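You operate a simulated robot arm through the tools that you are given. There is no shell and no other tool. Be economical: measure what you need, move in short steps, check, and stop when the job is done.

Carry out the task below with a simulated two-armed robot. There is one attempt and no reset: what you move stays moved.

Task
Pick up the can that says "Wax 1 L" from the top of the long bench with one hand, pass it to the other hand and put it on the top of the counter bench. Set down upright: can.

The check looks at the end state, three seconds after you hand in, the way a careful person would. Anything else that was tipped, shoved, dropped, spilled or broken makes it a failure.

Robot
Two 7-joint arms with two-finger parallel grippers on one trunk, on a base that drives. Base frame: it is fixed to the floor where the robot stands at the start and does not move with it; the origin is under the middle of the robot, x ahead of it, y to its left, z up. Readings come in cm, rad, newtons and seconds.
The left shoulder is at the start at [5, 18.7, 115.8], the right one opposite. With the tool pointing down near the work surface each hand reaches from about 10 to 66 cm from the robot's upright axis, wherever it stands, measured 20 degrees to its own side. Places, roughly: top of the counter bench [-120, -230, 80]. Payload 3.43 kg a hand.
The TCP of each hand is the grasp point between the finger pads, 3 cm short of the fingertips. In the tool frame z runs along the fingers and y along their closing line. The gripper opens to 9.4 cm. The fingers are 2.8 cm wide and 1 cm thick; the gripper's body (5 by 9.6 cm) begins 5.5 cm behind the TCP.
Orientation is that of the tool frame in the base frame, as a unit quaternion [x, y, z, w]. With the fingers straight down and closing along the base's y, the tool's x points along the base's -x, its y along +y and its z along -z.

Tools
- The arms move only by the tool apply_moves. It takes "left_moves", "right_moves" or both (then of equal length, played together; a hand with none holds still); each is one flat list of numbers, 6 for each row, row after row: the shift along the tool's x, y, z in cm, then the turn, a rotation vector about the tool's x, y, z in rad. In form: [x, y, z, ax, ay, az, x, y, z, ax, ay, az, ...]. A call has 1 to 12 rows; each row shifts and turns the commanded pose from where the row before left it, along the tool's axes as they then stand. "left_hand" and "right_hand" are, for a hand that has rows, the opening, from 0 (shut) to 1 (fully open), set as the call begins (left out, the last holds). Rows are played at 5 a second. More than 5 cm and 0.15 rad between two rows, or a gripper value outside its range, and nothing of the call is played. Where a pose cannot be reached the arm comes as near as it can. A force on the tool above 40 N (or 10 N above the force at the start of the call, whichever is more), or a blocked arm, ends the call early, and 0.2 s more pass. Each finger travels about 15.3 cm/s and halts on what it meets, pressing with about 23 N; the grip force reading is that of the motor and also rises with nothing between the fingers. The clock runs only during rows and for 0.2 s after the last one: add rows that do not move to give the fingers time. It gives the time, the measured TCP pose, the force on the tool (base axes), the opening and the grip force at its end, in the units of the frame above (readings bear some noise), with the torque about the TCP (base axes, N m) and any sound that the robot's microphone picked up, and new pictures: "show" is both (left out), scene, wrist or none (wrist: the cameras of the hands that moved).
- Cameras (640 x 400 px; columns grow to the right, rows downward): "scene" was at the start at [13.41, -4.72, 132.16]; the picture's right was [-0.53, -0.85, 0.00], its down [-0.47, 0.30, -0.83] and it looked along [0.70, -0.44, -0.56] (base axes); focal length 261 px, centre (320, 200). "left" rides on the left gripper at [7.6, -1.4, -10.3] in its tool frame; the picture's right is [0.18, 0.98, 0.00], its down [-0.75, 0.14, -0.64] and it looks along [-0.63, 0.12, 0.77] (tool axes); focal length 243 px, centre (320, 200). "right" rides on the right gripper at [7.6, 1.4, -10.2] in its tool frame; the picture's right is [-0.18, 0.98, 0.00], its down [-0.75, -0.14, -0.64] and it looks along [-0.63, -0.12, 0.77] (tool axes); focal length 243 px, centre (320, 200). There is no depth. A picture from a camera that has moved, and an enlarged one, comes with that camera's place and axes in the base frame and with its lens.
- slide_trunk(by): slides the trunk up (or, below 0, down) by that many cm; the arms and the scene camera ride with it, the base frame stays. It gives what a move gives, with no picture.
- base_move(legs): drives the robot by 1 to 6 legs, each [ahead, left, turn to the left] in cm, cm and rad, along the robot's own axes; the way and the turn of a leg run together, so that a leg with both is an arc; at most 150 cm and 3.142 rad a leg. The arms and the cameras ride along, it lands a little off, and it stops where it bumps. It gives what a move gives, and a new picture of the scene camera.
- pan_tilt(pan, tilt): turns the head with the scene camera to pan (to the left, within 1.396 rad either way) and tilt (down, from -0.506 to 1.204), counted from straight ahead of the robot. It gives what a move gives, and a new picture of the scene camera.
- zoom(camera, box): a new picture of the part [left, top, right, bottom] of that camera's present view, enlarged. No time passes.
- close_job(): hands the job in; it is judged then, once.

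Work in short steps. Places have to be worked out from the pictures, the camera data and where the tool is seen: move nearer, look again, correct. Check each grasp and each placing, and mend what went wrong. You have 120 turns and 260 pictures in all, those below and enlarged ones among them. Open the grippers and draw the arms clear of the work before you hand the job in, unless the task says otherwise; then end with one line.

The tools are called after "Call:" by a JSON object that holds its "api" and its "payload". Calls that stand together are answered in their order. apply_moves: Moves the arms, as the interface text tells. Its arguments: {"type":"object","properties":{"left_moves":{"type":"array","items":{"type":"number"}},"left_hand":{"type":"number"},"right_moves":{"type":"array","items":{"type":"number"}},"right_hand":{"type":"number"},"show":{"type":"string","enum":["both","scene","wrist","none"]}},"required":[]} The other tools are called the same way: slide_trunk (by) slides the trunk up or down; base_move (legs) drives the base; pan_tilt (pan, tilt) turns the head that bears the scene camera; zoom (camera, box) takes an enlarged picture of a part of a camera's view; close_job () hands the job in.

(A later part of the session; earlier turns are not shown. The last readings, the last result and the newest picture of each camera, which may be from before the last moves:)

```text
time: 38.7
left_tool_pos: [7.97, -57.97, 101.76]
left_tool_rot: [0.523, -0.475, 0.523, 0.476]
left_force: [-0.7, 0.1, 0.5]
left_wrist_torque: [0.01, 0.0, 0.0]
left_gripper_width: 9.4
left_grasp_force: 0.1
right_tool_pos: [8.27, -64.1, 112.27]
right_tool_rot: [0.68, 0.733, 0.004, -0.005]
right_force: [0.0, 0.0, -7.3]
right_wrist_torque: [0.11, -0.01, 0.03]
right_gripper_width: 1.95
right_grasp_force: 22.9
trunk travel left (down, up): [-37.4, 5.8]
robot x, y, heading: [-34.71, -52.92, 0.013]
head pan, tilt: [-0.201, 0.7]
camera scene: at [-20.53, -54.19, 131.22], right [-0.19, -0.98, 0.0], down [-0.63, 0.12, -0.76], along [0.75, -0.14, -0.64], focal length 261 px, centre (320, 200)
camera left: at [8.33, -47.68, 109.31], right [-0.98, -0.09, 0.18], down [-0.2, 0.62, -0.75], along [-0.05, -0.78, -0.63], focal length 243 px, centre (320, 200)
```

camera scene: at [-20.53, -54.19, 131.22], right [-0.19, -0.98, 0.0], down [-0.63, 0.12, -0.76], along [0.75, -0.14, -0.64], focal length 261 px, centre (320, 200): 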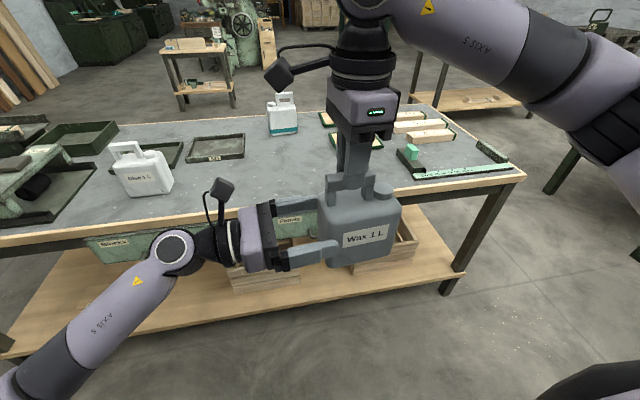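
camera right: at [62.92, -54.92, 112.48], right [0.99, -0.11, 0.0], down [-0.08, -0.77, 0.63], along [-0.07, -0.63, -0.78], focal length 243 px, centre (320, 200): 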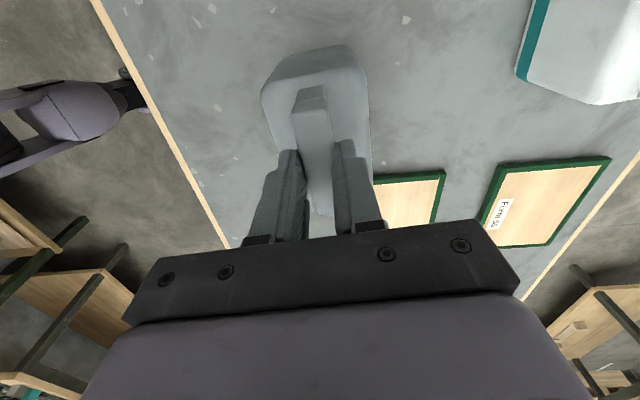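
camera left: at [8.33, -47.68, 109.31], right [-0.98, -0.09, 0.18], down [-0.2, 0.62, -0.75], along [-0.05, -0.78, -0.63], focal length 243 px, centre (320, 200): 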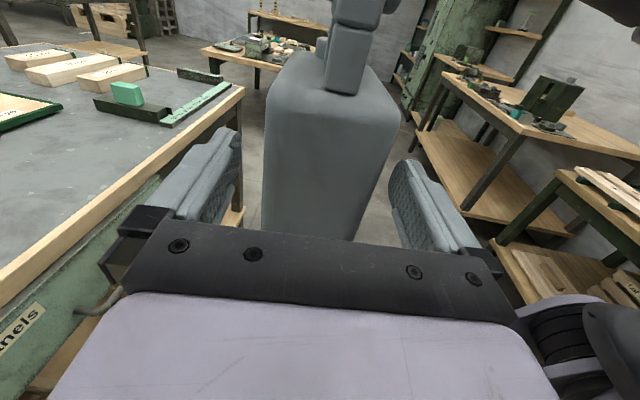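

Clear on both sides. I advance a further 5 cm so the fingers straddle the body.

Call:
{"api": "apply_moves", "payload": {"left_moves": [0, 0, 1.7, 0, 0, 0, 0, 0, 1.7, 0, 0, 0, 0, 0, 1.6, 0, 0, 0, 0, 0, 0, 0, 0, 0], "show": "both"}}

```text
time: 39.7
left_tool_pos: [8.51, -63.13, 101.61]
left_tool_rot: [0.522, -0.475, 0.523, 0.477]
left_force: [0.8, 0.5, -0.7]
left_wrist_torque: [-0.03, 0.01, -0.01]
left_gripper_width: 9.41
left_grasp_force: 0.1
right_tool_pos: [8.29, -63.94, 112.16]
right_tool_rot: [0.679, 0.734, 0.005, -0.005]
right_force: [0.2, -1.3, -7.7]
right_wrist_torque: [0.1, 0.03, 0.01]
right_gripper_width: 1.98
right_grasp_force: 22.5
trunk travel left (down, up): [-37.4, 5.8]
robot x, y, heading: [-35.0, -52.55, 0.011]
head pan, tilt: [-0.201, 0.7]
camera scene: at [-20.53, -54.19, 131.22], right [-0.19, -0.98, 0.0], down [-0.63, 0.12, -0.76], along [0.75, -0.14, -0.64], focal length 261 px, centre (320, 200)
camera left: at [8.77, -52.78, 109.3], right [-0.98, -0.09, 0.19], down [-0.2, 0.62, -0.75], along [-0.05, -0.78, -0.63], focal length 243 px, centre (320, 200)
```

scene: 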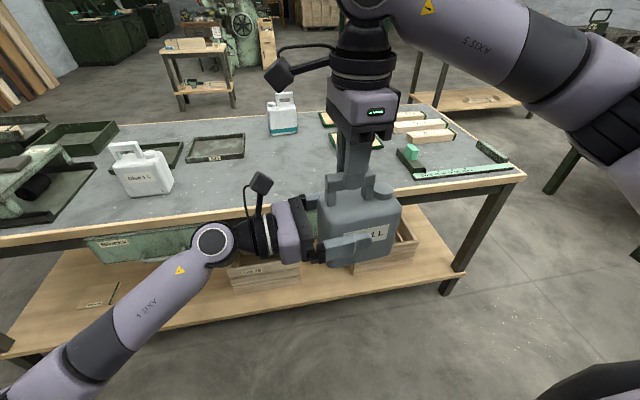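
left: 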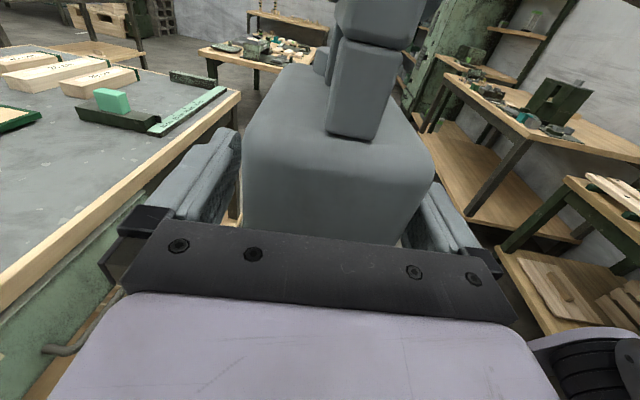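

Fingers straddle the body with a slight offset toward one finger. I nudge 0.3 cm toward +X and close the left hand.

Call:
{"api": "apply_moves", "payload": {"left_moves": [0, -0.3, 0.5, 0, 0, 0, 0, 0, 0, 0, 0, 0], "show": "none"}}

Call:
{"api": "apply_moves", "payload": {"left_moves": [0, 0, 0, 0, 0, 0, 0, 0, 0, 0, 0, 0, 0, 0, 0, 0, 0, 0, 0, 0, 0, 0, 0, 0], "left_hand": 0, "show": "both"}}

```text
time: 40.3
left_tool_pos: [8.82, -63.53, 101.73]
left_tool_rot: [0.522, -0.476, 0.522, 0.477]
left_force: [-0.2, -0.5, -0.3]
left_wrist_torque: [-0.02, 0.01, 0.01]
left_gripper_width: 9.44
left_grasp_force: 0.2
right_tool_pos: [8.23, -63.95, 112.17]
right_tool_rot: [0.68, 0.733, 0.005, -0.005]
right_force: [-0.8, -0.3, -7.9]
right_wrist_torque: [0.13, -0.03, 0.0]
right_gripper_width: 1.97
right_grasp_force: 23.0
trunk travel left (down, up): [-37.4, 5.8]
robot x, y, heading: [-34.75, -52.82, 0.012]
head pan, tilt: [-0.201, 0.7]
```

```text
time: 41.3
left_tool_pos: [8.61, -63.65, 101.69]
left_tool_rot: [0.521, -0.478, 0.521, 0.478]
left_force: [-19.6, 0.3, 0.9]
left_wrist_torque: [0.02, -1.21, -0.39]
left_gripper_width: 8.06
left_grasp_force: 23.4
right_tool_pos: [8.26, -63.95, 112.22]
right_tool_rot: [0.68, 0.733, 0.006, -0.005]
right_force: [18.6, -0.7, -3.4]
right_wrist_torque: [0.08, -0.87, 0.31]
right_gripper_width: 2.01
right_grasp_force: 22.8
trunk travel left (down, up): [-37.4, 5.8]
robot x, y, heading: [-34.96, -52.53, 0.009]
head pan, tilt: [-0.201, 0.7]
camera scene: at [-20.52, -54.2, 131.21], right [-0.19, -0.98, 0.0], down [-0.63, 0.12, -0.76], along [0.75, -0.14, -0.64], focal length 261 px, centre (320, 200)
camera left: at [9.04, -53.35, 109.31], right [-0.98, -0.09, 0.18], down [-0.2, 0.63, -0.75], along [-0.05, -0.77, -0.63], focal length 243 px, centre (320, 200)
```

scene: 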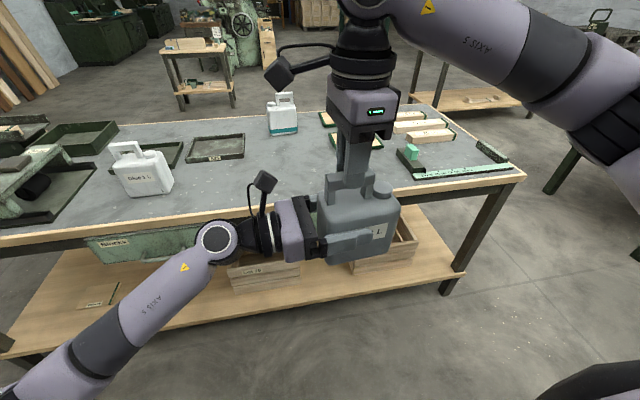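
left: 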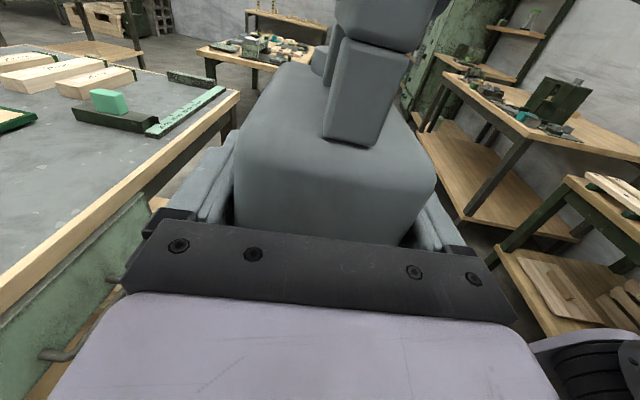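

The reading shows one-sided contact (−19.6 N in x, width 8.06): the can is nearer the -X finger, so my nudge was the wrong way. I shift the left hand back toward -X in small steps while the grip closes.

Call:
{"api": "apply_moves", "payload": {"left_moves": [0, 0.25, 0, 0, 0, 0, 0, 0.25, 0, 0, 0, 0, 0, 0, 0, 0, 0, 0], "show": "none"}}

```text
time: 42.1
left_tool_pos: [8.53, -63.46, 101.57]
left_tool_rot: [0.524, -0.474, 0.522, 0.477]
left_force: [-6.3, -3.3, 0.4]
left_wrist_torque: [0.25, -0.21, -0.53]
left_gripper_width: 8.06
left_grasp_force: 22.9
right_tool_pos: [8.16, -63.83, 112.3]
right_tool_rot: [0.678, 0.735, 0.004, -0.006]
right_force: [5.3, 4.0, -0.3]
right_wrist_torque: [0.25, -0.35, 0.59]
right_gripper_width: 2.0
right_grasp_force: 22.8
trunk travel left (down, up): [-37.4, 5.8]
robot x, y, heading: [-34.85, -52.56, 0.015]
head pan, tilt: [-0.201, 0.7]
```

Width stays at 8.06, so the body really is 8 cm deep and both fingers hold it; the strain fell to 6 N. One more small relief.

Call:
{"api": "apply_moves", "payload": {"left_moves": [0, 0.15, 0, 0, 0, 0, 0, 0, 0, 0, 0, 0], "show": "wrist"}}

```text
time: 42.7
left_tool_pos: [8.25, -63.56, 101.69]
left_tool_rot: [0.522, -0.476, 0.523, 0.477]
left_force: [-0.2, -4.5, -1.0]
left_wrist_torque: [-0.04, -0.02, -0.69]
left_gripper_width: 8.03
left_grasp_force: 23.4
right_tool_pos: [8.14, -64.01, 112.28]
right_tool_rot: [0.679, 0.734, 0.004, -0.006]
right_force: [-1.2, 4.0, -0.2]
right_wrist_torque: [0.63, 0.08, 0.62]
right_gripper_width: 2.02
right_grasp_force: 23.4
trunk travel left (down, up): [-37.4, 5.8]
robot x, y, heading: [-34.58, -52.63, 0.012]
head pan, tilt: [-0.201, 0.7]
camera left: at [8.6, -53.27, 109.29], right [-0.98, -0.09, 0.19], down [-0.2, 0.62, -0.75], along [-0.05, -0.78, -0.63], focal length 243 px, centre (320, 200)
```

left: 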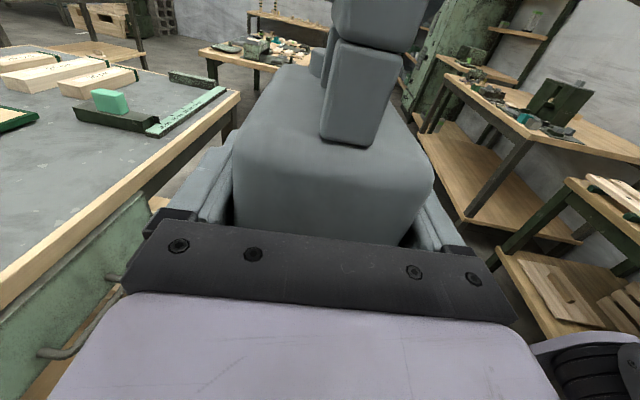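

Strain is gone; both hands hold it. I open the right hand halfway and check the left's hold.

Call:
{"api": "apply_moves", "payload": {"right_moves": [0, 0, 0, 0, 0, 0, 0, 0, 0, 0, 0, 0, 0, 0, 0, 0, 0, 0], "right_hand": 0.6, "show": "both"}}

```text
time: 43.5
left_tool_pos: [8.23, -63.63, 101.6]
left_tool_rot: [0.523, -0.476, 0.523, 0.477]
left_force: [-0.5, 0.3, 0.1]
left_wrist_torque: [0.18, 0.05, 0.0]
left_gripper_width: 8.0
left_grasp_force: 23.0
right_tool_pos: [8.27, -63.95, 112.29]
right_tool_rot: [0.68, 0.733, 0.006, -0.005]
right_force: [0.3, 0.3, 0.5]
right_wrist_torque: [-0.02, -0.01, -0.01]
right_gripper_width: 5.64
right_grasp_force: 0.0
trunk travel left (down, up): [-37.4, 5.8]
robot x, y, heading: [-34.78, -52.7, 0.013]
head pan, tilt: [-0.201, 0.7]
camera scene: at [-20.52, -54.2, 131.22], right [-0.19, -0.98, 0.0], down [-0.63, 0.12, -0.76], along [0.75, -0.14, -0.64], focal length 261 px, centre (320, 200)
camera right: at [9.05, -56.37, 122.59], right [0.99, -0.11, 0.0], down [-0.08, -0.77, 0.63], along [-0.07, -0.63, -0.78], focal length 243 px, centre (320, 200)
```

scene: 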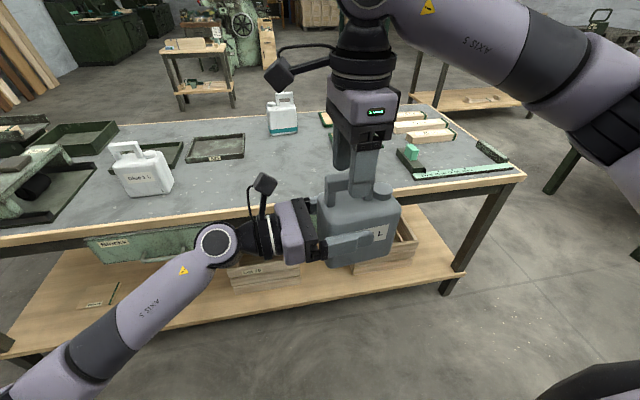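
right: 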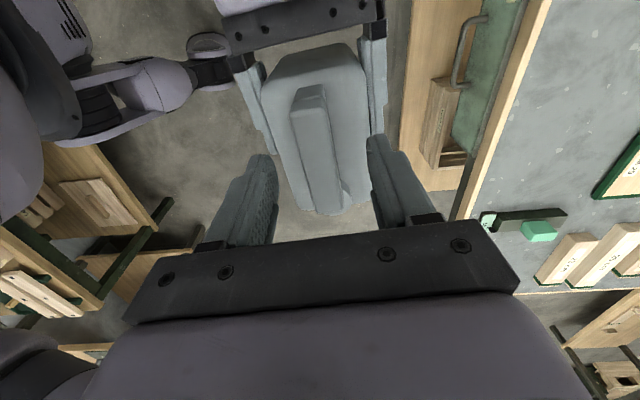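

The left holds the can still, right fingers are free of the bar. I raise the right hand straight up 8 cm and check.

Call:
{"api": "apply_moves", "payload": {"right_moves": [0, 0, -2, 0, 0, 0, 0, 0, -2, 0, 0, 0, 0, 0, -2, 0, 0, 0, 0, 0, -2, 0, 0, 0, 0, 0, -1, 0, 0, 0], "show": "both"}}

```text
time: 44.7
left_tool_pos: [8.22, -63.55, 101.72]
left_tool_rot: [0.522, -0.476, 0.523, 0.477]
left_force: [0.3, 0.2, 0.2]
left_wrist_torque: [0.19, -0.03, -0.04]
left_gripper_width: 7.99
left_grasp_force: 22.8
right_tool_pos: [8.25, -64.03, 121.24]
right_tool_rot: [0.678, 0.735, 0.005, -0.006]
right_force: [0.2, -0.1, -0.2]
right_wrist_torque: [0.01, -0.01, -0.01]
right_gripper_width: 5.65
right_grasp_force: 0.0
trunk travel left (down, up): [-37.4, 5.8]
robot x, y, heading: [-34.55, -52.62, 0.013]
head pan, tilt: [-0.201, 0.7]
camera scene: at [-20.53, -54.2, 131.21], right [-0.19, -0.98, 0.0], down [-0.63, 0.12, -0.76], along [0.75, -0.14, -0.64], focal length 261 px, centre (320, 200)
camera right: at [9.07, -56.43, 131.55], right [0.99, -0.11, 0.0], down [-0.08, -0.77, 0.63], along [-0.07, -0.63, -0.78], focal length 243 px, centre (320, 200)
```

scene: 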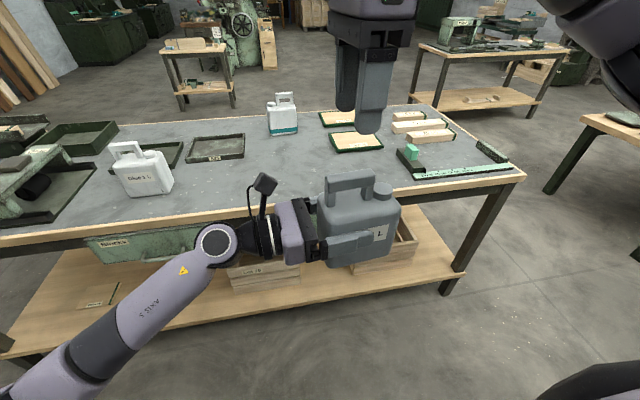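
right: 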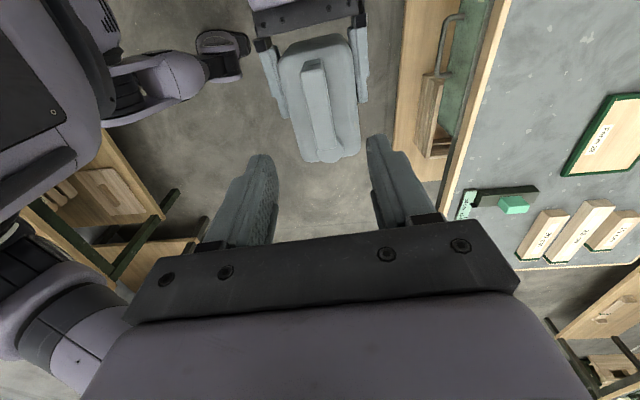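

Hand-over done; the can is level in the left hand. I tuck the right hand away to the right and back.

Call:
{"api": "apply_moves", "payload": {"right_moves": [-3.2, 0, 0, 0, 0, 0, -3.2, -1.5, 0, 0, 0, 0, -3.2, -1.5, 0, 0, 0, 0, -3.2, -1.5, 0, 0, 0, 0, -3.2, -1.5, 0, 0, 0, 0, -3.2, -1.5, 0, 0, 0, 0, -3.2, -1.5, 0, 0, 0, 0, -3.2, -1.5, 0, 0, 0, 0], "show": "none"}}

Call:
{"api": "pan_tilt", "payload": {"pan": -1.396, "tilt": 0.4}}

```text
time: 46.5
left_tool_pos: [8.04, -63.55, 101.63]
left_tool_rot: [0.523, -0.476, 0.523, 0.476]
left_force: [0.0, 0.4, 0.5]
left_wrist_torque: [0.14, 0.0, 0.02]
left_gripper_width: 8.01
left_grasp_force: 23.3
right_tool_pos: [-0.42, -90.54, 120.56]
right_tool_rot: [0.679, 0.734, 0.005, -0.006]
right_force: [0.2, -0.1, -0.7]
right_wrist_torque: [0.04, 0.04, 0.03]
right_gripper_width: 5.64
right_grasp_force: 0.0
trunk travel left (down, up): [-37.4, 5.8]
robot x, y, heading: [-34.39, -52.61, 0.011]
head pan, tilt: [-0.201, 0.7]
```

```text
time: 47.9
left_tool_pos: [8.29, -63.56, 101.61]
left_tool_rot: [0.522, -0.476, 0.523, 0.477]
left_force: [-0.1, 1.0, 0.2]
left_wrist_torque: [0.15, 0.01, -0.01]
left_gripper_width: 7.99
left_grasp_force: 22.8
right_tool_pos: [-0.4, -90.46, 120.55]
right_tool_rot: [0.679, 0.734, 0.005, -0.004]
right_force: [0.0, -0.1, 0.4]
right_wrist_torque: [0.01, 0.0, -0.02]
right_gripper_width: 5.6
right_grasp_force: 0.0
trunk travel left (down, up): [-37.4, 5.8]
robot x, y, heading: [-34.54, -52.37, 0.015]
head pan, tilt: [-1.396, 0.4]
camera scene: at [-27.14, -61.71, 133.9], right [-0.98, -0.19, 0.0], down [-0.07, 0.38, -0.92], along [0.17, -0.9, -0.39], focal length 261 px, centre (320, 200)
```

scene: 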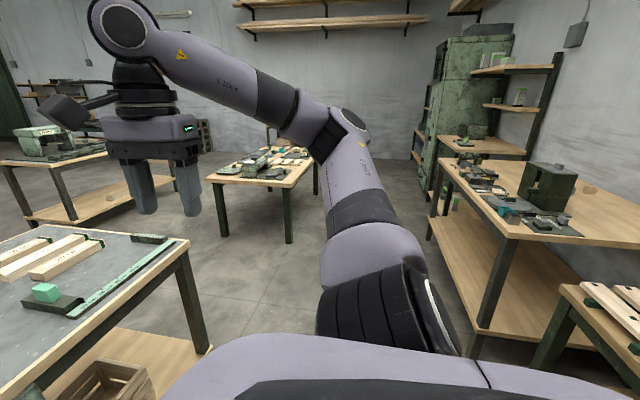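

The counter bench's front edge is at x≈-84, y -161 to -290, with its near end freest. In the open corridor I go ahead 10 cm and turn right by 180°.

Call:
{"api": "base_move", "payload": {"legs": [[10, 0, 0], [0, 0, -1.57], [0, 0, -1.57]]}}

Call:
{"api": "pan_tilt", "payload": {"pan": 0.8, "tilt": 0.5}}

```text
time: 56.6
left_tool_pos: [-67.94, -41.92, 101.6]
left_tool_rot: [-0.473, -0.524, -0.475, 0.525]
left_force: [0.5, 0.0, -0.2]
left_wrist_torque: [-0.13, -0.02, 0.02]
left_gripper_width: 7.96
left_grasp_force: 22.9
right_tool_pos: [-59.44, -14.83, 120.61]
right_tool_rot: [0.736, -0.677, 0.006, 0.005]
right_force: [0.0, 0.2, 0.0]
right_wrist_torque: [0.04, -0.02, 0.0]
right_gripper_width: 5.65
right_grasp_force: 0.0
trunk travel left (down, up): [-37.4, 5.8]
robot x, y, heading: [-24.82, -52.4, -3.119]
head pan, tilt: [-1.396, 0.4]
camera scene: at [-32.44, -43.55, 133.9], right [0.98, 0.19, 0.0], down [0.08, -0.38, -0.92], along [-0.18, 0.9, -0.39], focal length 261 px, centre (320, 200)
```

scene: 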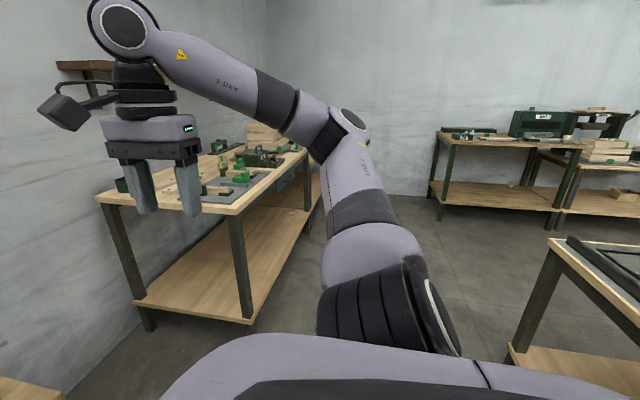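

```text
time: 58.7
left_tool_pos: [-67.99, -41.79, 101.78]
left_tool_rot: [-0.474, -0.524, -0.476, 0.524]
left_force: [-0.2, 0.4, 0.6]
left_wrist_torque: [-0.19, -0.01, -0.02]
left_gripper_width: 7.99
left_grasp_force: 23.0
right_tool_pos: [-59.49, -14.88, 120.53]
right_tool_rot: [0.736, -0.677, 0.005, 0.004]
right_force: [0.1, -0.2, -0.3]
right_wrist_torque: [0.02, -0.02, -0.01]
right_gripper_width: 5.64
right_grasp_force: 0.0
trunk travel left (down, up): [-37.4, 5.8]
robot x, y, heading: [-24.83, -52.33, -3.121]
head pan, tilt: [0.799, 0.499]
camera scene: at [-36.87, -59.29, 132.99], right [-0.73, 0.68, 0.0], down [0.33, 0.35, -0.88], along [-0.6, -0.64, -0.48], focal length 261 px, centre (320, 200)
```

scene: 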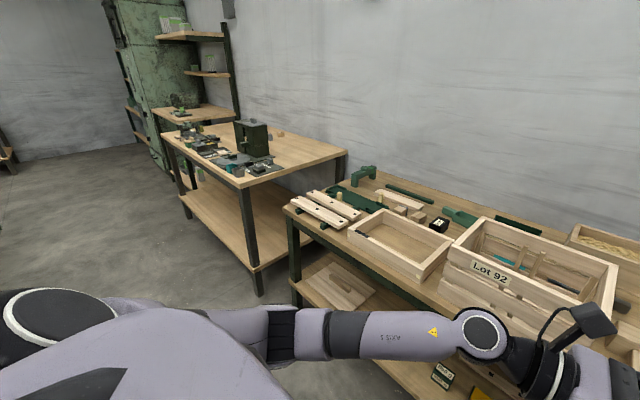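

The counter bench's right end region (about x -110 to -150, y -163 to -185) is free. I back off slightly and strafe left alongside it.

Call:
{"api": "base_move", "payload": {"legs": [[-8, 0, 0], [0, 125, 0]]}}

Call:
{"api": "pan_tilt", "payload": {"pan": 0.0, "tilt": 0.6}}

```text
time: 70.5
left_tool_pos: [-57.01, -166.67, 101.58]
left_tool_rot: [-0.472, -0.526, -0.473, 0.526]
left_force: [-0.2, 0.3, -0.3]
left_wrist_torque: [-0.13, -0.06, 0.01]
left_gripper_width: 7.99
left_grasp_force: 22.4
right_tool_pos: [-48.83, -139.72, 120.53]
right_tool_rot: [0.739, -0.674, 0.006, 0.004]
right_force: [-0.8, 0.3, -0.3]
right_wrist_torque: [-0.02, -0.03, 0.03]
right_gripper_width: 5.63
right_grasp_force: 0.0
trunk travel left (down, up): [-37.4, 5.8]
robot x, y, heading: [-13.82, -176.94, -3.115]
head pan, tilt: [0.799, 0.499]
camera scene: at [-25.9, -183.88, 132.99], right [-0.74, 0.68, 0.0], down [0.32, 0.35, -0.88], along [-0.59, -0.65, -0.48], focal length 261 px, centre (320, 200)
```

scene: 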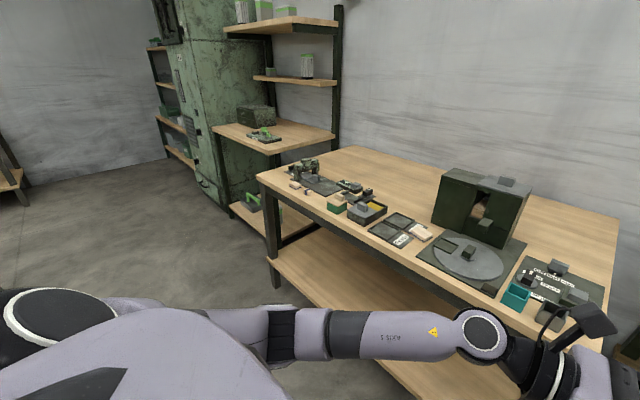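

```text
time: 71.7
left_tool_pos: [-56.97, -166.66, 101.64]
left_tool_rot: [0.472, 0.526, 0.472, -0.526]
left_force: [0.4, 0.0, -1.1]
left_wrist_torque: [-0.17, -0.06, 0.0]
left_gripper_width: 7.99
left_grasp_force: 22.9
right_tool_pos: [-48.82, -139.68, 120.57]
right_tool_rot: [0.739, -0.674, 0.005, 0.004]
right_force: [0.3, -0.3, -0.3]
right_wrist_torque: [0.02, 0.01, 0.04]
right_gripper_width: 5.65
right_grasp_force: 0.1
trunk travel left (down, up): [-37.4, 5.8]
robot x, y, heading: [-14.09, -176.76, -3.114]
head pan, tilt: [0.0, 0.6]
camera scene: at [-28.57, -177.43, 132.08], right [-0.03, 1.0, 0.0], down [0.57, 0.02, -0.82], along [-0.82, -0.02, -0.57], focal length 261 px, centre (320, 200)
```

scene: 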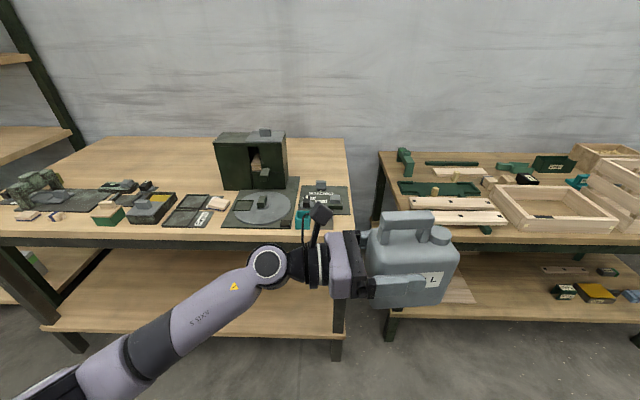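

I see the counter bench from the front: tools along its front, a tall box toward the right, a large free area behind at left. I enlarge to judge free spots and tool heights.

Call:
{"api": "zoom", "payload": {"camera": "scene", "box": [0, 110, 360, 260]}}

Call:
{"api": "zoom", "payload": {"camera": "left", "box": [0, 0, 640, 400]}}

```text
1.78 times, centred on (180, 185) of scene
camera zoom: at [-28.57, -177.43, 132.08], right [-0.03, 1.0, 0.0], down [0.57, 0.02, -0.82], along [-0.82, -0.02, -0.57], focal length 464 px, centre (569, 227)
```

zoom: 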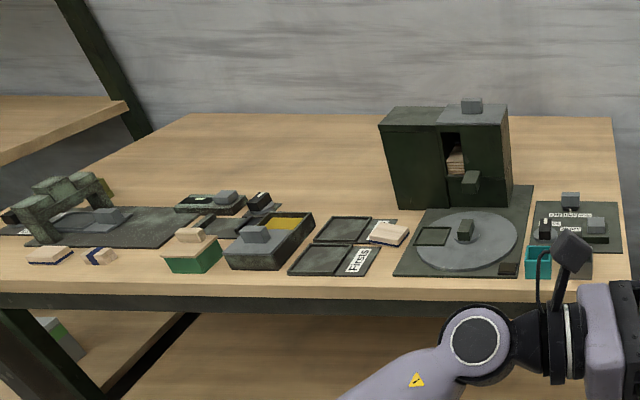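

```text
1.00 times, centred on (320, 200) of left (not enlarged: the box is as wide or as high as the picture)
camera zoom: at [-57.54, -177.15, 109.26], right [0.98, 0.1, 0.19], down [0.21, -0.62, -0.75], along [0.04, 0.78, -0.63], focal length 243 px, centre (320, 200)
```

zoom: 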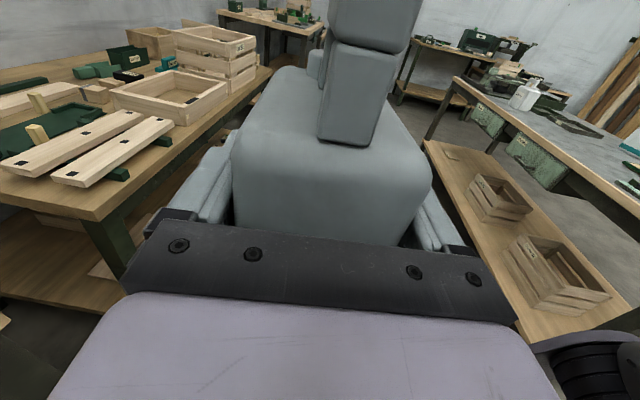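

Placing with a horizontal hand would bring the wrist too low over the front tools. So I'll let the right hand take the handle once more, re-grip with the left hand higher and pitched 30° down, then place with the left. First I bring the right hand back above the handle.

Call:
{"api": "apply_moves", "payload": {"right_moves": [3.2, 1.5, 0, 0, 0, 0, 3.2, 1.5, 0, 0, 0, 0, 3.2, 1.5, 0, 0, 0, 0, 3.2, 1.5, 0, 0, 0, 0, 3.2, 1.5, 0, 0, 0, 0, 3.2, 1.5, 0, 0, 0, 0, 3.2, 1.5, 0, 0, 0, 0, 3.2, 0, 0, 0, 0, 0, 0, 0, 0, 0, 0, 0], "right_hand": 0.6, "show": "both"}}

```text
time: 73.7
left_tool_pos: [-57.03, -166.72, 101.7]
left_tool_rot: [0.471, 0.526, 0.473, -0.526]
left_force: [0.3, -0.5, -0.1]
left_wrist_torque: [-0.13, -0.02, -0.01]
left_gripper_width: 7.94
left_grasp_force: 22.8
right_tool_pos: [-56.91, -166.23, 121.14]
right_tool_rot: [0.739, -0.674, 0.006, 0.005]
right_force: [0.8, -0.9, -0.4]
right_wrist_torque: [0.03, -0.01, -0.04]
right_gripper_width: 5.62
right_grasp_force: 0.1
trunk travel left (down, up): [-37.4, 5.8]
robot x, y, heading: [-14.06, -177.2, -3.115]
head pan, tilt: [0.0, 0.6]
camera scene: at [-28.57, -177.4, 132.08], right [-0.03, 1.0, 0.0], down [0.57, 0.01, -0.82], along [-0.82, -0.02, -0.57], focal length 261 px, centre (320, 200)
camera right: at [-57.7, -173.69, 131.45], right [-1.0, 0.09, 0.0], down [0.07, 0.77, 0.63], along [0.06, 0.63, -0.78], focal length 243 px, centre (320, 200)
```

scene: 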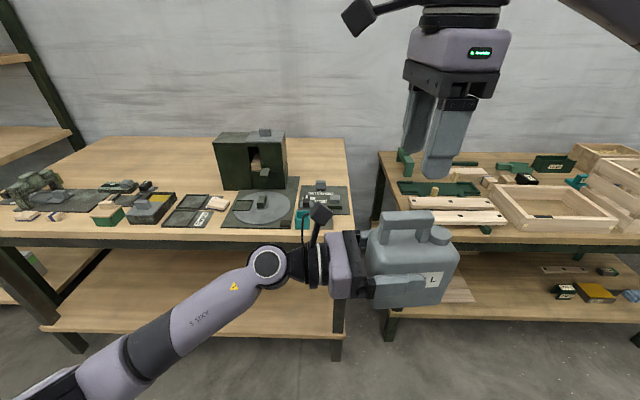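
right: 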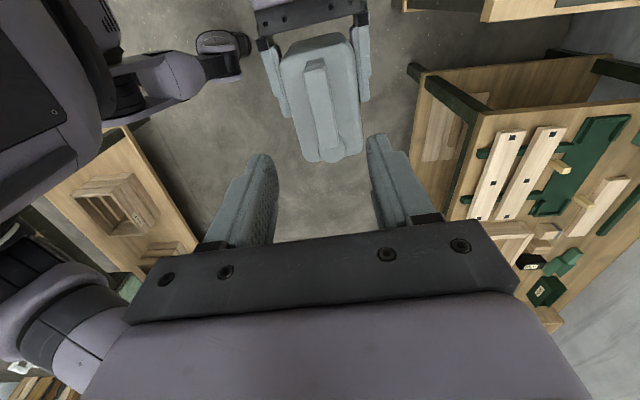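

The relative pose is the same as when I left it. I lower 9 cm and close on the handle again.

Call:
{"api": "apply_moves", "payload": {"right_moves": [0, 0, 2, 0, 0, 0, 0, 0, 2, 0, 0, 0, 0, 0, 2, 0, 0, 0, 0, 0, 2, 0, 0, 0, 0, 0, 1, 0, 0, 0], "show": "none"}}

Call:
{"api": "apply_moves", "payload": {"right_moves": [0, 0, 0, 0, 0, 0, 0, 0, 0, 0, 0, 0, 0, 0, 0, 0, 0, 0, 0, 0, 0, 0, 0, 0], "right_hand": 0, "show": "wrist"}}

```text
time: 74.9
left_tool_pos: [-57.08, -166.65, 101.69]
left_tool_rot: [0.472, 0.526, 0.473, -0.526]
left_force: [0.2, 0.5, -0.3]
left_wrist_torque: [-0.17, -0.03, 0.02]
left_gripper_width: 7.98
left_grasp_force: 22.6
right_tool_pos: [-56.94, -166.26, 111.89]
right_tool_rot: [0.739, -0.674, 0.005, 0.006]
right_force: [-0.4, -0.4, -0.7]
right_wrist_torque: [-0.01, 0.03, -0.03]
right_gripper_width: 5.64
right_grasp_force: 0.1
trunk travel left (down, up): [-37.4, 5.8]
robot x, y, heading: [-13.81, -176.66, -3.114]
head pan, tilt: [0.0, 0.6]
```

```text
time: 75.9
left_tool_pos: [-56.93, -166.66, 101.63]
left_tool_rot: [0.474, 0.526, 0.473, -0.525]
left_force: [8.9, -2.1, 0.1]
left_wrist_torque: [-0.16, 0.61, -0.74]
left_gripper_width: 7.99
left_grasp_force: 23.3
right_tool_pos: [-57.16, -166.34, 111.9]
right_tool_rot: [0.738, -0.674, 0.005, 0.006]
right_force: [-10.2, 2.4, 0.3]
right_wrist_torque: [0.27, 0.38, 0.72]
right_gripper_width: 2.01
right_grasp_force: 22.6
trunk travel left (down, up): [-37.4, 5.8]
robot x, y, heading: [-13.96, -176.6, -3.116]
head pan, tilt: [0.0, 0.6]
camera right: at [-57.78, -173.79, 122.27], right [-1.0, 0.09, 0.0], down [0.07, 0.77, 0.63], along [0.06, 0.63, -0.78], focal length 243 px, centre (320, 200)
```

right: 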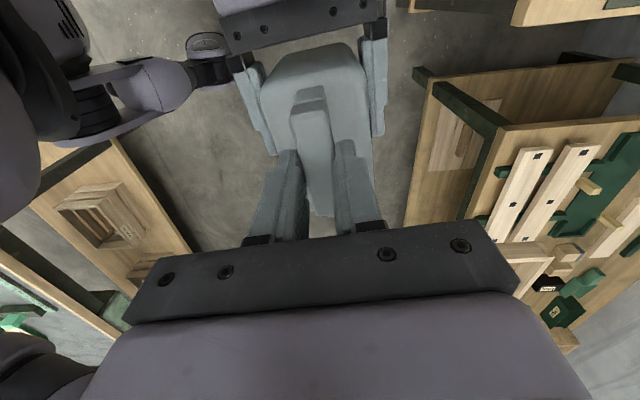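

Both hands hold it. I open the left hand and withdraw it straight back 12 cm, then raise 5.5 cm.

Call:
{"api": "apply_moves", "payload": {"left_moves": [0, 0, 0, 0, 0, 0, 0, 0, 0, 0, 0, 0, 0, 0, -3, 0, 0, 0, 0, 0, -3, 0, 0, 0, 0, 0, -3, 0, 0, 0, 0, 0, -3, 0, 0, 0, 2.7, 0, 0.4, 0, 0, 0, 2.8, 0, 0.4, 0, 0, 0, 0, 0, 0, 0, -0.123, 0, 0, 0, 0, 0, -0.123, 0, 0, 0, 0, 0, -0.124, 0, 0, 0, 0, 0, 0, 0], "left_hand": 1, "show": "both"}}

```text
time: 78.5
left_tool_pos: [-55.98, -177.95, 107.16]
left_tool_rot: [0.551, 0.614, 0.378, -0.42]
left_force: [0.0, -0.1, 0.0]
left_wrist_torque: [0.01, 0.0, 0.0]
left_gripper_width: 9.41
left_grasp_force: 0.0
right_tool_pos: [-56.99, -166.34, 111.96]
right_tool_rot: [0.739, -0.674, 0.005, 0.004]
right_force: [-0.6, 0.0, -0.4]
right_wrist_torque: [-0.13, -0.03, 0.01]
right_gripper_width: 1.98
right_grasp_force: 23.1
trunk travel left (down, up): [-37.4, 5.8]
robot x, y, heading: [-13.65, -176.93, -3.112]
head pan, tilt: [0.0, 0.6]
camera scene: at [-28.57, -177.43, 132.08], right [-0.03, 1.0, 0.0], down [0.57, 0.02, -0.82], along [-0.82, -0.02, -0.57], focal length 261 px, centre (320, 200)
camera left: at [-56.78, -184.91, 117.97], right [0.97, 0.17, 0.17], down [0.23, -0.85, -0.47], along [0.07, 0.5, -0.87], focal length 243 px, centre (320, 200)
```

scene: 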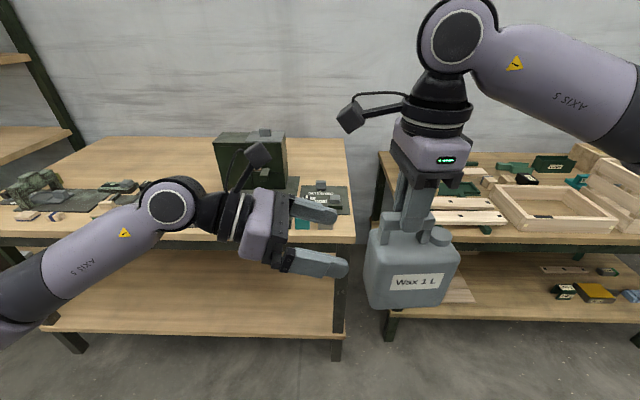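
left: 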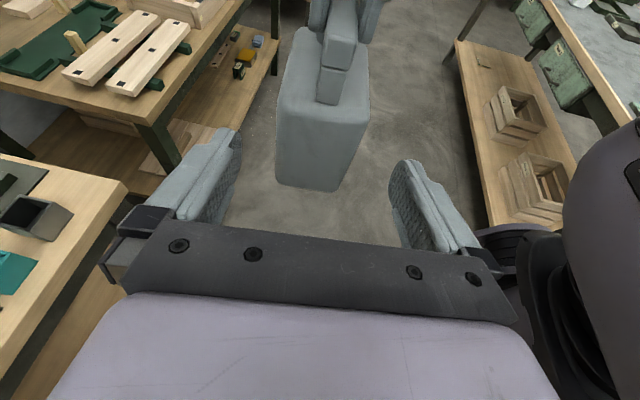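

The left hand is pitched 21° down and lined up. I advance along its axis toward the can's body in steps.

Call:
{"api": "apply_moves", "payload": {"left_moves": [0, 0, 2.5, 0, 0, 0, 0, 0, 2.5, 0, 0, 0, 0, 0, 2.5, 0, 0, 0, 0, 0, 0, 0, 0, 0], "show": "both"}}

```text
time: 79.5
left_tool_pos: [-56.52, -170.78, 104.53]
left_tool_rot: [0.551, 0.614, 0.378, -0.42]
left_force: [-0.7, 0.5, 0.1]
left_wrist_torque: [-0.03, -0.01, 0.01]
left_gripper_width: 9.38
left_grasp_force: 0.1
right_tool_pos: [-57.05, -166.32, 111.94]
right_tool_rot: [0.739, -0.674, 0.005, 0.004]
right_force: [-0.1, 0.5, 1.0]
right_wrist_torque: [-0.15, -0.04, -0.04]
right_gripper_width: 1.98
right_grasp_force: 23.0
trunk travel left (down, up): [-37.4, 5.8]
robot x, y, heading: [-13.74, -176.95, -3.113]
head pan, tilt: [0.0, 0.6]
camera scene: at [-28.56, -177.43, 132.08], right [-0.03, 1.0, 0.0], down [0.57, 0.02, -0.82], along [-0.82, -0.02, -0.57], focal length 261 px, centre (320, 200)
camera left: at [-57.45, -177.83, 115.25], right [0.97, 0.17, 0.17], down [0.23, -0.85, -0.47], along [0.07, 0.5, -0.86], focal length 243 px, centre (320, 200)
```

scene: 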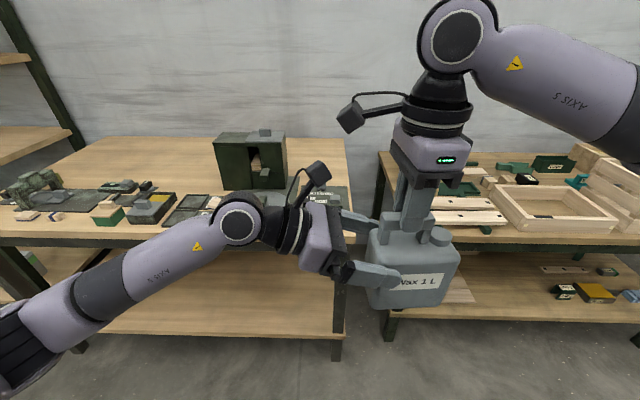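
left: 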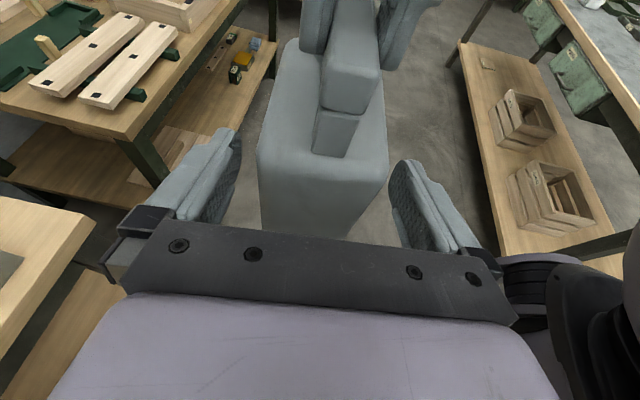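

Clear so far. I advance the last 4 cm.

Call:
{"api": "apply_moves", "payload": {"left_moves": [0, 0, 2, 0, 0, 0, 0, 0, 2, 0, 0, 0, 0, 0, 0, 0, 0, 0], "show": "both"}}

```text
time: 80.3
left_tool_pos: [-57.09, -167.17, 102.78]
left_tool_rot: [0.551, 0.614, 0.379, -0.42]
left_force: [-0.1, 1.0, -0.6]
left_wrist_torque: [-0.02, -0.03, 0.0]
left_gripper_width: 9.41
left_grasp_force: 0.1
right_tool_pos: [-57.0, -166.27, 111.96]
right_tool_rot: [0.739, -0.674, 0.005, 0.005]
right_force: [-0.6, 0.9, 0.1]
right_wrist_torque: [-0.11, -0.03, 0.02]
right_gripper_width: 1.94
right_grasp_force: 23.1
trunk travel left (down, up): [-37.4, 5.8]
robot x, y, heading: [-14.14, -176.83, -3.11]
head pan, tilt: [0.0, 0.6]
camera scene: at [-28.56, -177.43, 132.08], right [-0.03, 1.0, 0.0], down [0.57, 0.02, -0.82], along [-0.82, -0.02, -0.57], focal length 261 px, centre (320, 200)
camera left: at [-57.94, -174.15, 113.66], right [0.97, 0.17, 0.17], down [0.23, -0.85, -0.47], along [0.07, 0.5, -0.86], focal length 243 px, centre (320, 200)
```

scene: 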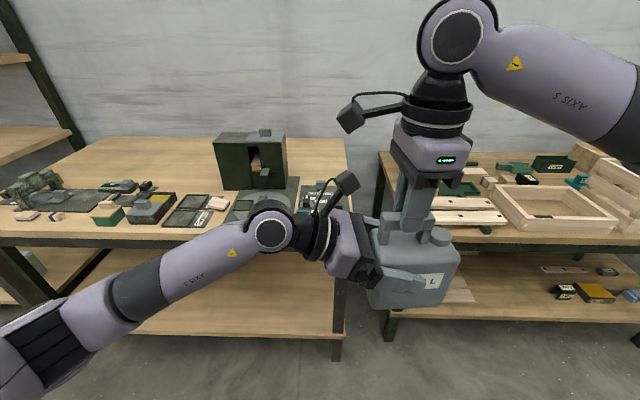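
left: 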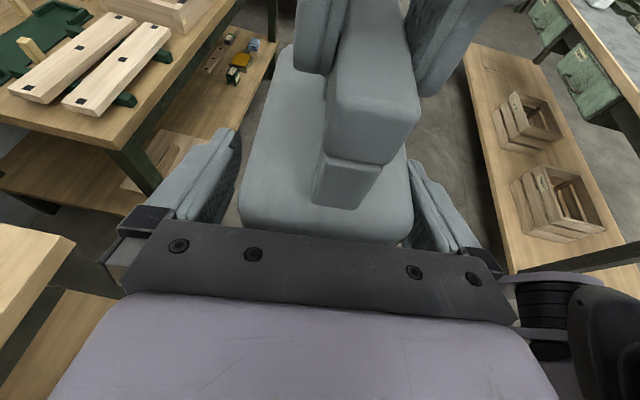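

Well seated. I close the left hand.

Call:
{"api": "apply_moves", "payload": {"left_moves": [0, 0, 0, 0, 0, 0, 0, 0, 0, 0, 0, 0, 0, 0, 0, 0, 0, 0], "left_hand": 0, "show": "none"}}

```text
time: 81.1
left_tool_pos: [-56.95, -167.1, 102.99]
left_tool_rot: [0.552, 0.613, 0.379, -0.42]
left_force: [9.2, 0.0, -0.8]
left_wrist_torque: [-0.25, 0.41, -0.25]
left_gripper_width: 8.01
left_grasp_force: 23.1
right_tool_pos: [-57.0, -166.39, 112.05]
right_tool_rot: [0.738, -0.675, 0.005, 0.006]
right_force: [-8.5, -0.2, 0.5]
right_wrist_torque: [0.13, 0.37, 0.18]
right_gripper_width: 2.01
right_grasp_force: 23.7
trunk travel left (down, up): [-37.4, 5.8]
robot x, y, heading: [-14.01, -176.42, -3.112]
head pan, tilt: [0.0, 0.6]
```

Held (8.0 cm); a small strain of 9 N in x. I relieve it by 0.2 cm and then open the right hand.

Call:
{"api": "apply_moves", "payload": {"left_moves": [0, 0.2, 0, 0, 0, 0, 0, 0, 0, 0, 0, 0], "show": "none"}}

Call:
{"api": "apply_moves", "payload": {"right_moves": [0, 0, 0, 0, 0, 0, 0, 0, 0, 0, 0, 0, 0, 0, 0, 0, 0, 0], "right_hand": 0.6, "show": "both"}}

```text
time: 81.7
left_tool_pos: [-56.89, -167.17, 102.86]
left_tool_rot: [0.551, 0.614, 0.378, -0.42]
left_force: [3.4, -0.2, -0.1]
left_wrist_torque: [-0.18, 0.14, -0.4]
left_gripper_width: 8.03
left_grasp_force: 22.1
right_tool_pos: [-57.12, -166.33, 111.93]
right_tool_rot: [0.739, -0.674, 0.005, 0.005]
right_force: [-3.5, -1.4, 0.0]
right_wrist_torque: [-0.03, 0.26, 0.37]
right_gripper_width: 1.99
right_grasp_force: 22.9
trunk travel left (down, up): [-37.4, 5.8]
robot x, y, heading: [-13.87, -176.74, -3.111]
head pan, tilt: [0.0, 0.6]
```

```text
time: 82.5
left_tool_pos: [-56.88, -167.05, 102.71]
left_tool_rot: [0.551, 0.614, 0.378, -0.42]
left_force: [0.9, -0.3, 0.3]
left_wrist_torque: [-0.17, -0.01, 0.0]
left_gripper_width: 7.99
left_grasp_force: 22.3
right_tool_pos: [-56.97, -166.3, 111.94]
right_tool_rot: [0.739, -0.673, 0.005, 0.005]
right_force: [0.6, 0.0, 0.3]
right_wrist_torque: [0.0, -0.03, -0.01]
right_gripper_width: 5.63
right_grasp_force: 0.1
trunk travel left (down, up): [-37.4, 5.8]
robot x, y, heading: [-13.84, -177.29, -3.111]
head pan, tilt: [0.0, 0.6]
camera scene: at [-28.57, -177.42, 132.08], right [-0.03, 1.0, 0.0], down [0.57, 0.02, -0.82], along [-0.82, -0.02, -0.57], focal length 261 px, centre (320, 200)
camera right: at [-57.74, -173.82, 122.28], right [-1.0, 0.09, 0.0], down [0.07, 0.77, 0.63], along [0.06, 0.63, -0.78], focal length 243 px, centre (320, 200)
```

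scene: 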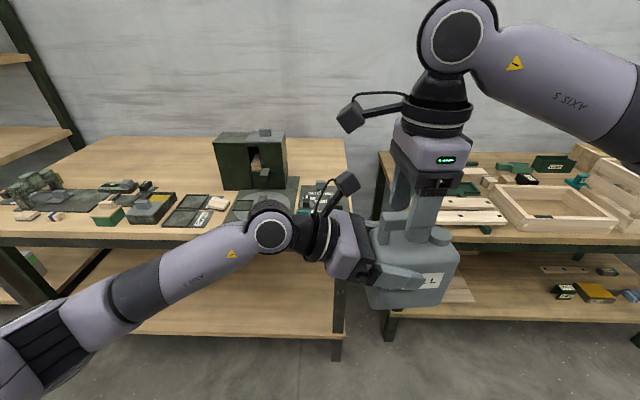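
right: 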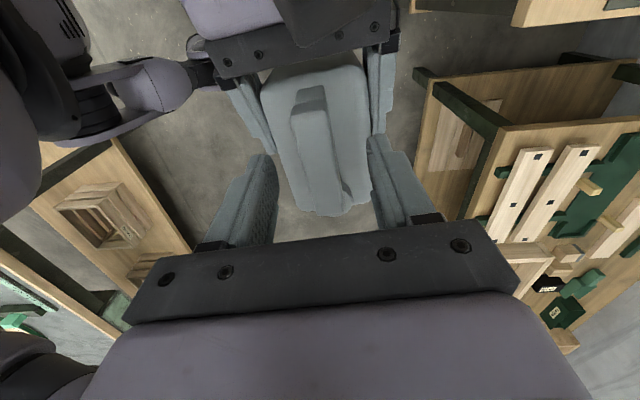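

Good. I raise the right hand 10 cm and tuck it away to the right, then further back toward the robot so it stays clear of the bench.

Call:
{"api": "apply_moves", "payload": {"right_moves": [0, 0, -2.5, 0, 0, 0, 0, 0, -2.5, 0, 0, 0, 0, 0, -2.5, 0, 0, 0, 0, 0, -2, 0, 0, 0, -3.2, 0, 0, 0, 0, 0, -3.2, -2, 0, 0, 0, 0, -3.2, -2, 0, 0, 0, 0, -3.2, -2, 0, 0, 0, 0, -3.2, -2, 0, 0, 0, 0, -3.2, -2, 0, 0, 0, 0, -3.2, -2, 0, 0, 0, 0, -3.2, -2, 0, 0, 0, 0], "show": "scene"}}

```text
time: 85.1
left_tool_pos: [-56.99, -167.08, 102.8]
left_tool_rot: [0.551, 0.614, 0.377, -0.421]
left_force: [-0.3, -0.2, 0.2]
left_wrist_torque: [-0.22, -0.04, -0.03]
left_gripper_width: 7.99
left_grasp_force: 22.8
right_tool_pos: [-45.36, -139.36, 121.14]
right_tool_rot: [0.74, -0.673, 0.007, 0.005]
right_force: [-0.5, 0.2, -0.7]
right_wrist_torque: [-0.05, 0.02, -0.01]
right_gripper_width: 5.64
right_grasp_force: 0.1
trunk travel left (down, up): [-37.4, 5.8]
robot x, y, heading: [-13.8, -177.19, -3.119]
head pan, tilt: [0.0, 0.6]
camera scene: at [-28.51, -177.38, 132.09], right [-0.03, 1.0, 0.0], down [0.56, 0.01, -0.83], along [-0.82, -0.02, -0.56], focal length 261 px, centre (320, 200)
```

scene: 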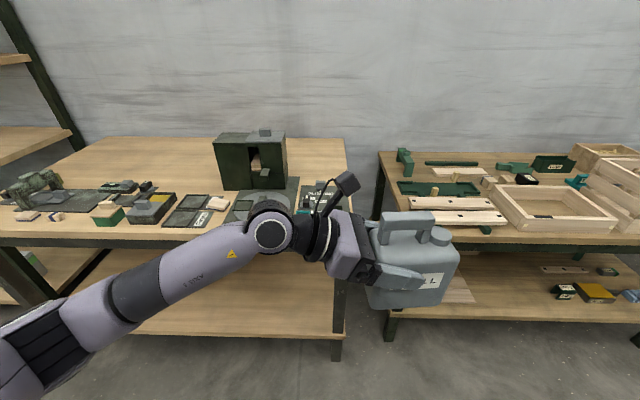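

Next I yaw the left hand about the vertical so it points ahead (toward the bench), done here over free floor.

Call:
{"api": "apply_moves", "payload": {"left_moves": [0, 0, 0, 0.121, 0, -0.047, 0, 0, 0, 0.121, 0, -0.047, 0, 0, 0, 0.121, 0, -0.047, 0, 0, 0, 0.121, 0, -0.047, 0, 0, 0, 0.121, 0, -0.047, 0, 0, 0, 0.121, 0, -0.047, 0, 0, 0, 0, 0, 0], "show": "scene"}}

```text
time: 86.7
left_tool_pos: [-57.97, -168.5, 103.23]
left_tool_rot: [0.319, 0.762, 0.217, -0.521]
left_force: [-0.9, 0.2, -6.8]
left_wrist_torque: [-0.11, -0.12, 0.02]
left_gripper_width: 7.97
left_grasp_force: 22.5
left hand out of reach, approached as far as the arm can: row 5, 6
right_tool_pos: [-45.5, -139.46, 121.12]
right_tool_rot: [0.739, -0.673, 0.005, 0.005]
right_force: [-0.4, -1.0, -0.5]
right_wrist_torque: [0.0, 0.0, -0.02]
right_gripper_width: 5.64
right_grasp_force: 0.1
trunk travel left (down, up): [-37.4, 5.8]
robot x, y, heading: [-13.85, -177.15, -3.114]
head pan, tilt: [0.0, 0.6]
camera scene: at [-28.58, -177.43, 132.08], right [-0.03, 1.0, 0.0], down [0.57, 0.02, -0.82], along [-0.82, -0.02, -0.57], focal length 261 px, centre (320, 200)
```

scene: 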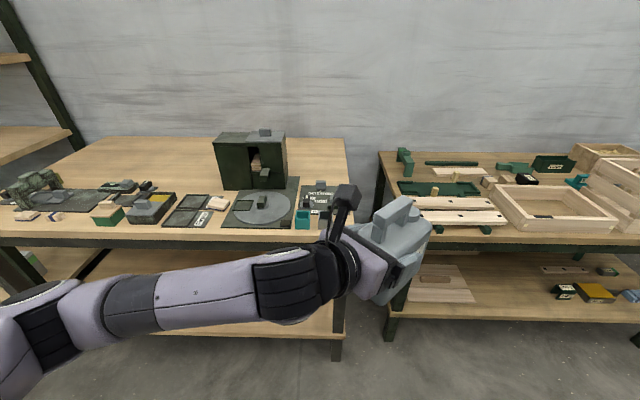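

It got to 45° before a reach limit, because the arm folds close to the body. I move the hand left and slightly ahead to give it room.

Call:
{"api": "apply_moves", "payload": {"left_moves": [-0.63, -3.38, -1.6, 0, 0, 0, -0.63, -3.38, -1.6, 0, 0, 0, -0.63, -3.38, -1.6, 0, 0, 0, -0.63, -3.38, -1.6, 0, 0, 0, -0.63, -3.38, -1.6, 0, 0, 0, 0, 0, 0, 0, 0, 0], "show": "scene"}}

```text
time: 88.1
left_tool_pos: [-64.03, -186.54, 103.19]
left_tool_rot: [0.319, 0.762, 0.217, -0.52]
left_force: [0.0, -0.2, -6.6]
left_wrist_torque: [-0.17, -0.11, 0.01]
left_gripper_width: 7.97
left_grasp_force: 22.9
right_tool_pos: [-45.46, -139.38, 121.01]
right_tool_rot: [0.738, -0.674, 0.006, 0.006]
right_force: [0.5, -1.0, 0.5]
right_wrist_torque: [-0.04, 0.0, 0.02]
right_gripper_width: 5.64
right_grasp_force: 0.1
trunk travel left (down, up): [-37.4, 5.8]
robot x, y, heading: [-13.81, -177.14, -3.118]
head pan, tilt: [0.0, 0.6]
camera scene: at [-28.57, -177.41, 132.08], right [-0.03, 1.0, 0.0], down [0.57, 0.02, -0.82], along [-0.82, -0.02, -0.57], focal length 261 px, centre (320, 200)
```

scene: 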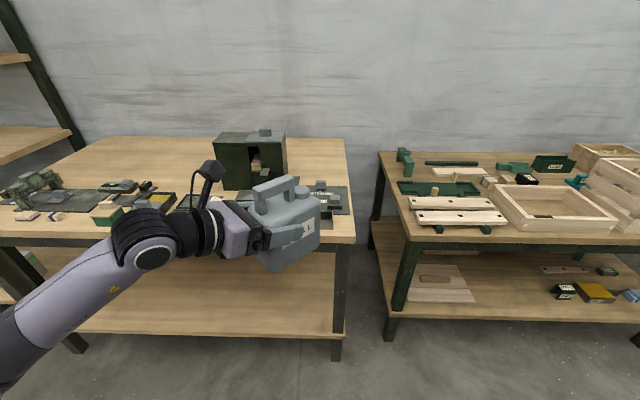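

Reached fine. I continue the yaw another 45°.

Call:
{"api": "apply_moves", "payload": {"left_moves": [0, 0, 0, 0.121, 0, -0.047, 0, 0, 0, 0.121, 0, -0.047, 0, 0, 0, 0.121, 0, -0.047, 0, 0, 0, 0.121, 0, -0.047, 0, 0, 0, 0.121, 0, -0.047, 0, 0, 0, 0.121, 0, -0.047, 0, 0, 0, 0, 0, 0], "show": "scene"}}

```text
time: 89.7
left_tool_pos: [-65.08, -190.85, 104.19]
left_tool_rot: [0.131, 0.816, 0.087, -0.556]
left_force: [0.2, 0.0, -6.3]
left_wrist_torque: [-0.05, -0.2, 0.0]
left_gripper_width: 7.99
left_grasp_force: 22.7
left hand out of reach, approached as far as the arm can: row 3, 4, 5, 6
right_tool_pos: [-45.46, -139.52, 121.18]
right_tool_rot: [0.739, -0.674, 0.005, 0.005]
right_force: [-0.1, 1.1, 0.1]
right_wrist_torque: [0.02, -0.03, -0.01]
right_gripper_width: 5.65
right_grasp_force: 0.2
trunk travel left (down, up): [-37.4, 5.8]
robot x, y, heading: [-13.89, -177.52, -3.115]
head pan, tilt: [0.0, 0.6]
camera scene: at [-28.58, -177.45, 132.08], right [-0.03, 1.0, 0.0], down [0.57, 0.02, -0.82], along [-0.82, -0.02, -0.57], focal length 261 px, centre (320, 200)
```

scene: 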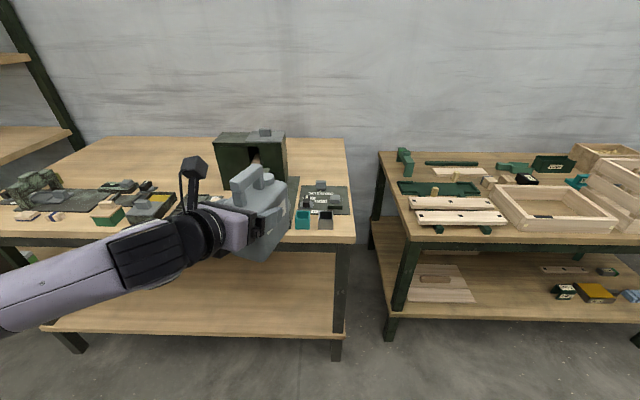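

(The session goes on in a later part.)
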